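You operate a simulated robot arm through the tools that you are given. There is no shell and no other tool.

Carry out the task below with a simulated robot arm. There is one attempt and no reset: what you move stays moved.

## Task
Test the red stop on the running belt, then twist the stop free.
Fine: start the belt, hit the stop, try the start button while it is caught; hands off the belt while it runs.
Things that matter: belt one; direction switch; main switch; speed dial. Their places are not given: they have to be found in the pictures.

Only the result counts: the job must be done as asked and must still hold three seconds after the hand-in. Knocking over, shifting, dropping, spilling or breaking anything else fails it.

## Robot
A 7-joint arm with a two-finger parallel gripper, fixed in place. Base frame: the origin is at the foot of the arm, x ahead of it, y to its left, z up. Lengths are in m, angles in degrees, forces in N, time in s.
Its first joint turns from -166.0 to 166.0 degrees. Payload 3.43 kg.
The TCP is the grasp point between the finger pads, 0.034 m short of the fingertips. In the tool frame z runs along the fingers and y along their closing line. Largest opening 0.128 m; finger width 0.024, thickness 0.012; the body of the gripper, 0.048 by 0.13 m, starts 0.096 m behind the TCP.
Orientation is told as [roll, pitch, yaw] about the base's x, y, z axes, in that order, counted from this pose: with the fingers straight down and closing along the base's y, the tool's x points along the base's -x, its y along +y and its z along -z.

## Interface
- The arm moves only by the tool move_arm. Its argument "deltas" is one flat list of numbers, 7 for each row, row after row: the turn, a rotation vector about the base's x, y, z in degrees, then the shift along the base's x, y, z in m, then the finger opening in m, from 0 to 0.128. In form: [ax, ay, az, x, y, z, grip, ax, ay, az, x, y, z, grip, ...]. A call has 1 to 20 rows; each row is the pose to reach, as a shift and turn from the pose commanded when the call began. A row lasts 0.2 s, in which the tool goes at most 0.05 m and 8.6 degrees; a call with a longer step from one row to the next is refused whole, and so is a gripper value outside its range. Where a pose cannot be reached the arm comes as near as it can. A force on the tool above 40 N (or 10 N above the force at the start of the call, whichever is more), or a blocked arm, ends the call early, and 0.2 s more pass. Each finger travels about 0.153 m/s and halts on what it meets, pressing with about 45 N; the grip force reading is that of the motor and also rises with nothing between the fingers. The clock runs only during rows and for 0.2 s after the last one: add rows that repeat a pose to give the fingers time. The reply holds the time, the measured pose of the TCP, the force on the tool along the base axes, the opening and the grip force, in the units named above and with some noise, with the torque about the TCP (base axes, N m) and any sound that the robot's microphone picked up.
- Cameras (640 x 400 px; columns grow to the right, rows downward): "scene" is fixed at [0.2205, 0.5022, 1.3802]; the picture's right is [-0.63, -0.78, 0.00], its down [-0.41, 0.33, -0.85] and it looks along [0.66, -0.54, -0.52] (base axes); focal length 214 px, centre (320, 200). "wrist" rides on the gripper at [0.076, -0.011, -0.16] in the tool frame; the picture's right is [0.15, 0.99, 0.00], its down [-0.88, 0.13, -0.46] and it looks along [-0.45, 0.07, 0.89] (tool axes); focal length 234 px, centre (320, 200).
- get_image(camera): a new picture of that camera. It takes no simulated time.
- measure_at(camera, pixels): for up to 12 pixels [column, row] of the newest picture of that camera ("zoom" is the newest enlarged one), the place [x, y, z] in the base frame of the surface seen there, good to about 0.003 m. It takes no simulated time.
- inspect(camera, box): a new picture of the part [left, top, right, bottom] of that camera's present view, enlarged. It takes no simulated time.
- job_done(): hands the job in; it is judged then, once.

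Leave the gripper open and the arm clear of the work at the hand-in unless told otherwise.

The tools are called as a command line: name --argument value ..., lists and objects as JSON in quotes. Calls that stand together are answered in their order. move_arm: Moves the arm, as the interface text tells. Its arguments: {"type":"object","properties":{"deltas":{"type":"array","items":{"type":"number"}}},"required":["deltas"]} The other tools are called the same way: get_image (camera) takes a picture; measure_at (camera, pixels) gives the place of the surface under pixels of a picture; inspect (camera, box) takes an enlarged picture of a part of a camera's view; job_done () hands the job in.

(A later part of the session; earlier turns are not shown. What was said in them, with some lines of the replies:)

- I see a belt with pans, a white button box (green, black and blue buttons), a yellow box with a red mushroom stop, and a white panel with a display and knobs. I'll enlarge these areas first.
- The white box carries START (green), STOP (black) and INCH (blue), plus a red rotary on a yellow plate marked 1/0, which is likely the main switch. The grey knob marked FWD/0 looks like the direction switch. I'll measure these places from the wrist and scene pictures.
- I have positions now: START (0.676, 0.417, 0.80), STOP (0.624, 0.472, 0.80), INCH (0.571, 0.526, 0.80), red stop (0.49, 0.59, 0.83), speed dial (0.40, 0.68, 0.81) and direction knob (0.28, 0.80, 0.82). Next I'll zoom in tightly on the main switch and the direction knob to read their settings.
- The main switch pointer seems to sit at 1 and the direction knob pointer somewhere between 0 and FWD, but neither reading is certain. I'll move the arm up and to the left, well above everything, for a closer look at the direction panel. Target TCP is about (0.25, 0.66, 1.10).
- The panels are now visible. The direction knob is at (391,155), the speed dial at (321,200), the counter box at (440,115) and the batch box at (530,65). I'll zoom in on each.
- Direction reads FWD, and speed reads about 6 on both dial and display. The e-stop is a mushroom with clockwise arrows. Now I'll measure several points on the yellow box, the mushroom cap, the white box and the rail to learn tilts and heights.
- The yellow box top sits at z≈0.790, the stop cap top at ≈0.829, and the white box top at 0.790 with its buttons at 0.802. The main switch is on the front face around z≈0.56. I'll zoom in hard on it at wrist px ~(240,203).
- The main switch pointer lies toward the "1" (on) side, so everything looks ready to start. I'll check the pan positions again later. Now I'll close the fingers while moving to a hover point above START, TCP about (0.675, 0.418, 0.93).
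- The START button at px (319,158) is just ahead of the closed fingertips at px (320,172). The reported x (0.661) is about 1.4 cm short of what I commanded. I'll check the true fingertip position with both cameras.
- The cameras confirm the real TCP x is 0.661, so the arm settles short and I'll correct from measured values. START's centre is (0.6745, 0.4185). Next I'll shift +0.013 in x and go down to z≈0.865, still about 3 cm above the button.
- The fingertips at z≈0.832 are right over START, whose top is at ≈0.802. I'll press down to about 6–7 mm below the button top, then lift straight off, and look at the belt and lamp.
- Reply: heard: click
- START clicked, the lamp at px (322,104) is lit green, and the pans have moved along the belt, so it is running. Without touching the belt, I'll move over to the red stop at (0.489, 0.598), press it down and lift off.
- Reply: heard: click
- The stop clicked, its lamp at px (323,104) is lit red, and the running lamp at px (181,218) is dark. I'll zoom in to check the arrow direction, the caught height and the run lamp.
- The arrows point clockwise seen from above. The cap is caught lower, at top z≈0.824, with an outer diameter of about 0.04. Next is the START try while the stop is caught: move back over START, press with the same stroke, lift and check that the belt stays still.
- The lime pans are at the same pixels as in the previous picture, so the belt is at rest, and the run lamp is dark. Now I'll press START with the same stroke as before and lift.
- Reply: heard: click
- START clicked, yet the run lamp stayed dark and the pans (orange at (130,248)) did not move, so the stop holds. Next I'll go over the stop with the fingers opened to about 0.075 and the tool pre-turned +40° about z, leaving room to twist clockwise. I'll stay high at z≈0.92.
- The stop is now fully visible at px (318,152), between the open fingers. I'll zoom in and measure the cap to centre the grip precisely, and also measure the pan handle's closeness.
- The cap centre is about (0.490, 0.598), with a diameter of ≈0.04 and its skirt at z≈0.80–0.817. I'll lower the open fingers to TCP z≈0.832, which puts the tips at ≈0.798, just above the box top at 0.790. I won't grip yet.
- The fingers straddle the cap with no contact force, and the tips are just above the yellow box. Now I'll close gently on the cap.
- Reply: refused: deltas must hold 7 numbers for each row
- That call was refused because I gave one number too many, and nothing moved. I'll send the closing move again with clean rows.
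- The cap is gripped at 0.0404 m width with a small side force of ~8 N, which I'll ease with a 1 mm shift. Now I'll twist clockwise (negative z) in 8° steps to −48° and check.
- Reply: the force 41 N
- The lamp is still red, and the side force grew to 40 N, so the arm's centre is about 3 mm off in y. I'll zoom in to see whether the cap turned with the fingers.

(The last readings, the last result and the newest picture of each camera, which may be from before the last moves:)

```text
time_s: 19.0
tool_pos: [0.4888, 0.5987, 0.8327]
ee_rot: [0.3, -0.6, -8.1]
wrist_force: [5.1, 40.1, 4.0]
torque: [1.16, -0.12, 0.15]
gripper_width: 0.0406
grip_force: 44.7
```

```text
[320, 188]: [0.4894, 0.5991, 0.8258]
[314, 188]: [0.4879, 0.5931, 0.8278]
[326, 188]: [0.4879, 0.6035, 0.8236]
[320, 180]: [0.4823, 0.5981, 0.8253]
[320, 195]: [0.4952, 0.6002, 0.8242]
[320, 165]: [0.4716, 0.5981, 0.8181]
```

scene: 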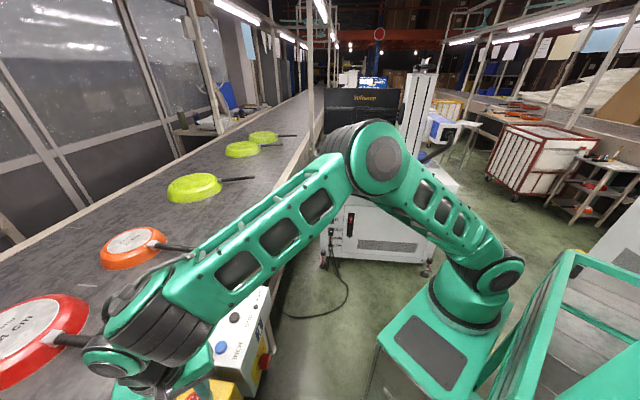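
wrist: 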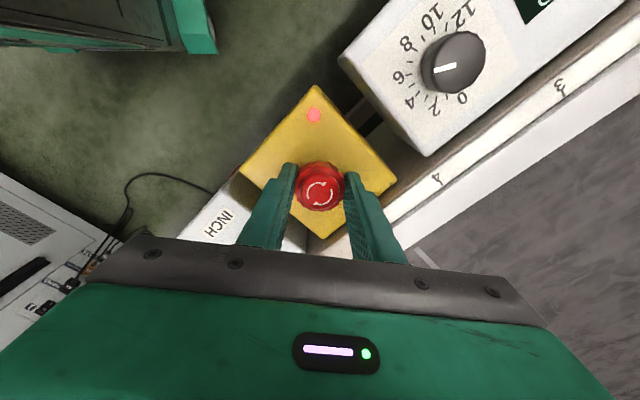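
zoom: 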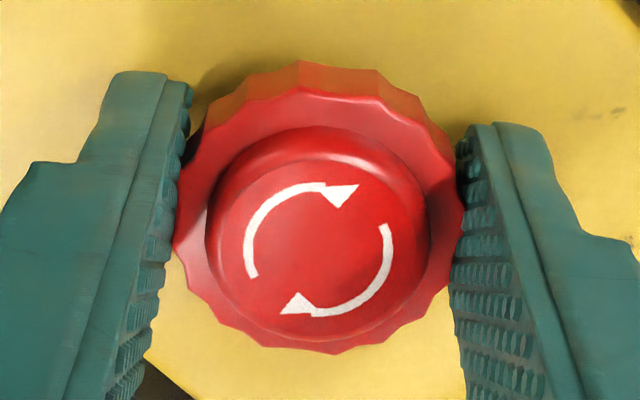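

The arrows barely turned relative to the box, so the fingers slipped. The true cap centre is nearer (0.4925, 0.598), and being 3 mm off-centre made the side load. I'll open the fingers, turn back to yaw +40° around the cap, and re-centre.

move_arm --deltas '[0, 0, 0, 0.0005, 0.0025, 0, 0.06, 0, 0, 0, 0.0025, 0.0025, 0, 0.075, 0, 0, 8, 0.0025, 0.0025, 0, 0.075, 0, 0, 16, 0.0025, 0.0025, 0, 0.075, 0, 0, 24, 0.0025, 0.0025, 0, 0.075, 0, 0, 32, 0.0025, 0.0025, 0, 0.075, 0, 0, 40, 0.0025, 0.0025, 0, 0.075, 0, 0, 48, 0.0025, 0.0025, 0, 0.075, 0, 0, 48, 0.0025, 0.0025, 0, 0.075]'

get_image --camera "wrist"

inspect --camera "wrist" --box '[280, 150, 360, 220]'

```text
time_s: 21.0
tool_pos: [0.4921, 0.5985, 0.8314]
ee_rot: [0.2, -0.8, 40.1]
wrist_force: [0.3, -0.3, -0.5]
torque: [0.02, 0.02, -0.04]
gripper_width: 0.0748
grip_force: 0.1
```

```text
taken
```

wrist: 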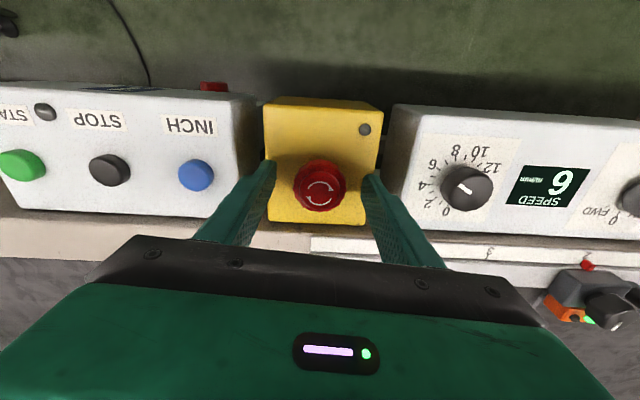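

```text
5.71 times, centred on (320, 185) of wrist
```

zoom: 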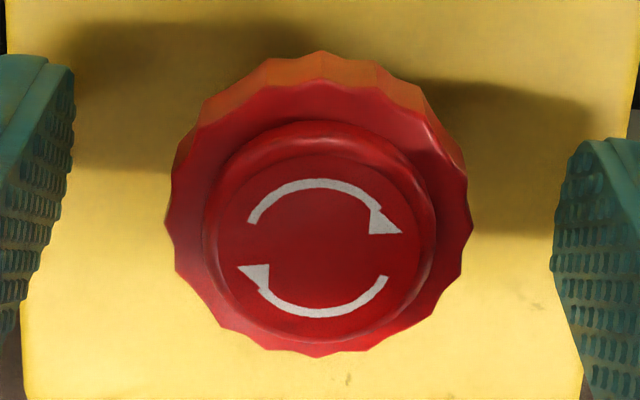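

The stop lamp at px (364,130) has now gone dark, so the stop seems to have come free. I'll measure the cap height and look at the run lamp and pans.

measure_at --camera "wrist" --pixels '[[320, 190], [314, 188], [326, 188], [320, 182], [320, 197], [364, 130], [320, 215]]'

inspect --camera "wrist" --box '[0, 80, 120, 190]'

get_image --camera "scene"

```text
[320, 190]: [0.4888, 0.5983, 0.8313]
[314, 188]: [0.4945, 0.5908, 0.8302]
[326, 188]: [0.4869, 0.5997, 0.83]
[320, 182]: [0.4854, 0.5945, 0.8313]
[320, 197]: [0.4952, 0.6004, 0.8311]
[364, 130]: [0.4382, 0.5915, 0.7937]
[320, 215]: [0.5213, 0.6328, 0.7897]
```

```text
3.64 times, centred on (60, 135) of wrist
```

zoom: 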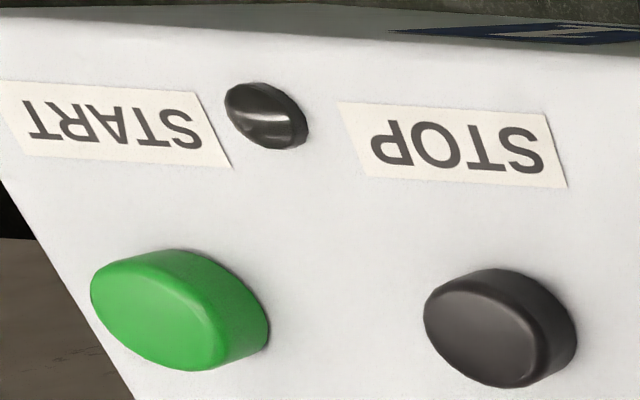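

```text
taken
```

scene: 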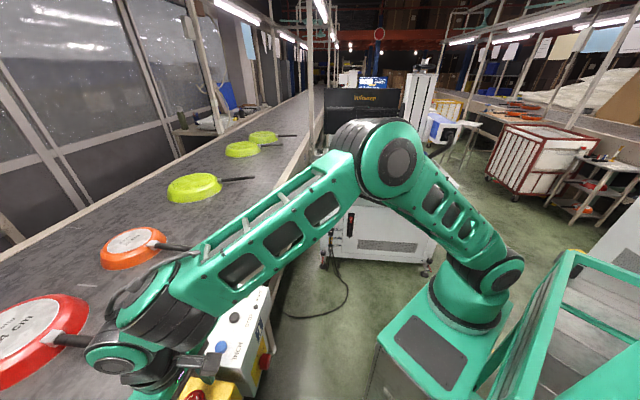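

The cap top is back at z≈0.831 (it was 0.824 while caught), both lamps are dark, and the pans haven't moved. So the stop is free and the belt remains at rest. I'll lift straight up with the fingers open and then pull back clear of the work.

move_arm --deltas '[0, 0, 0, 0, 0, 0.03, 0.075, 0, 0, 0, 0, 0, 0.07, 0.075, 0, 0, 0, 0, 0, 0.11, 0.09, 0, 0, 0, 0, 0, 0.15, 0.11, 0, 0, 0, -0.01, -0.015, 0.19, 0.128, 0, 0, 0, -0.025, -0.04, 0.22, 0.128, 0, 0, 0, -0.04, -0.075, 0.24, 0.128, 0, 0, 0, -0.055, -0.11, 0.26, 0.128, 0, 0, 0, -0.07, -0.145, 0.28, 0.128, 0, 0, 0, -0.07, -0.145, 0.28, 0.128]'

get_image --camera "wrist"

get_image --camera "scene"

```text
time_s: 23.2
tool_pos: [0.4229, 0.4534, 1.1125]
ee_rot: [0.0, -0.6, 40.1]
wrist_force: [0.1, -0.5, 0.4]
torque: [-0.01, 0.01, -0.01]
gripper_width: 0.1282
grip_force: 0.0
```

```text
taken
```

wrist: 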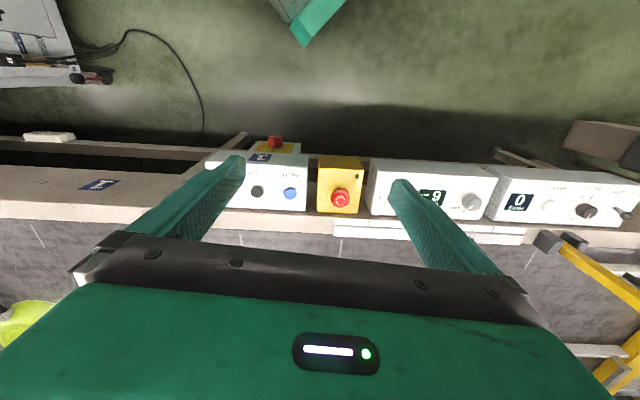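

```text
taken
```

scene: 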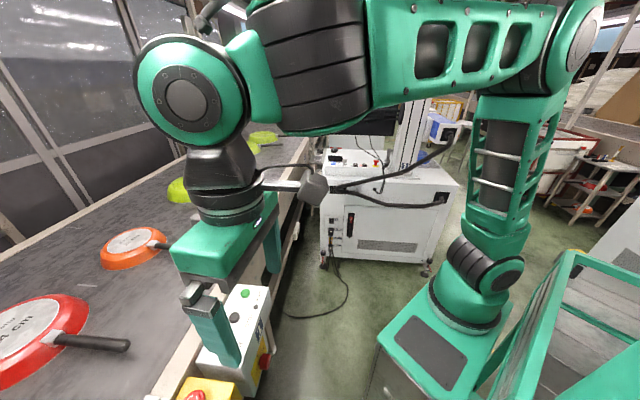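

The arm is clear and the pans are unchanged. One last close look at the stop, its lamp and the panels before handing in.

inspect --camera "wrist" --box '[240, 135, 400, 225]'

measure_at --camera "wrist" --pixels '[[340, 198], [338, 196], [342, 200], [357, 176]]'

inspect --camera "scene" --box '[150, 270, 300, 400]'

```text
4.00 times, centred on (320, 180) of wrist
```

zoom: 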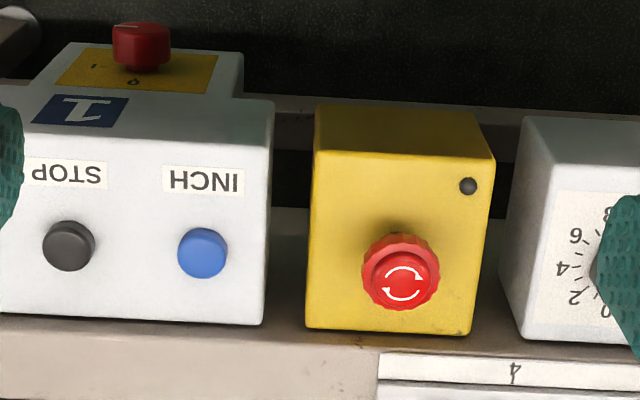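

```text
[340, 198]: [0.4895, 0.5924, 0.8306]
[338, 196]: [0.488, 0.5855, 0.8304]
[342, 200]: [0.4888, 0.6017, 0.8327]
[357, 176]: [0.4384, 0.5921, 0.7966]
```

```text
3.08 times, centred on (225, 335) of scene
```

zoom: 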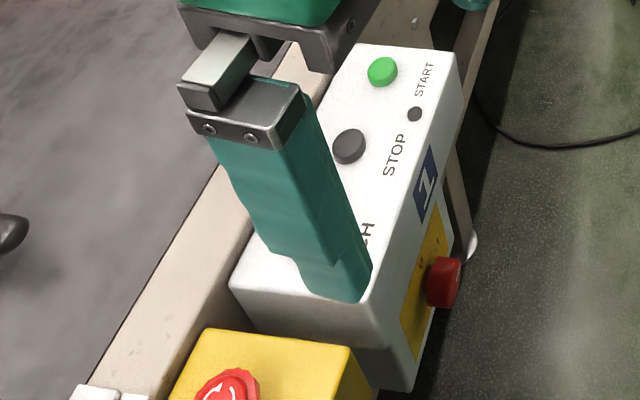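

The stop cap is out at z≈0.831 and its lamp is dark. The run lamp is dark and the belt is at rest, the main switch, direction and speed are untouched, and the gripper is open and clear. I'm handing in the job.

job_done

```text
The job is handed in.
```

I tested the red stop on running belt one. It stopped the belt and blocked a restart, and it is now twisted free. The job is handed in, but I haven't seen the result of the judging.

- **Start:** START clicked, the run lamp lit green and the pans moved along the belt.
- **Stop:** pressing the red stop latched it. Its lamp went red, the run lamp went dark and the pans stayed put.
- **Start while caught:** START clicked again, but the run lamp stayed dark and the belt did not move.
- **Twist free:** I turned the cap clockwise about 48°. The fingers seemed to slip and side force on the tool reached 40 N. When I opened the fingers to re-centre, the cap was back up and its lamp was dark.

The belt stayed at rest after the release. The pans on it sit further along than at the start because of the short run. I did not touch the belt, and the main switch, direction switch and speed dial are as I found them. The arm is clear with the gripper open.
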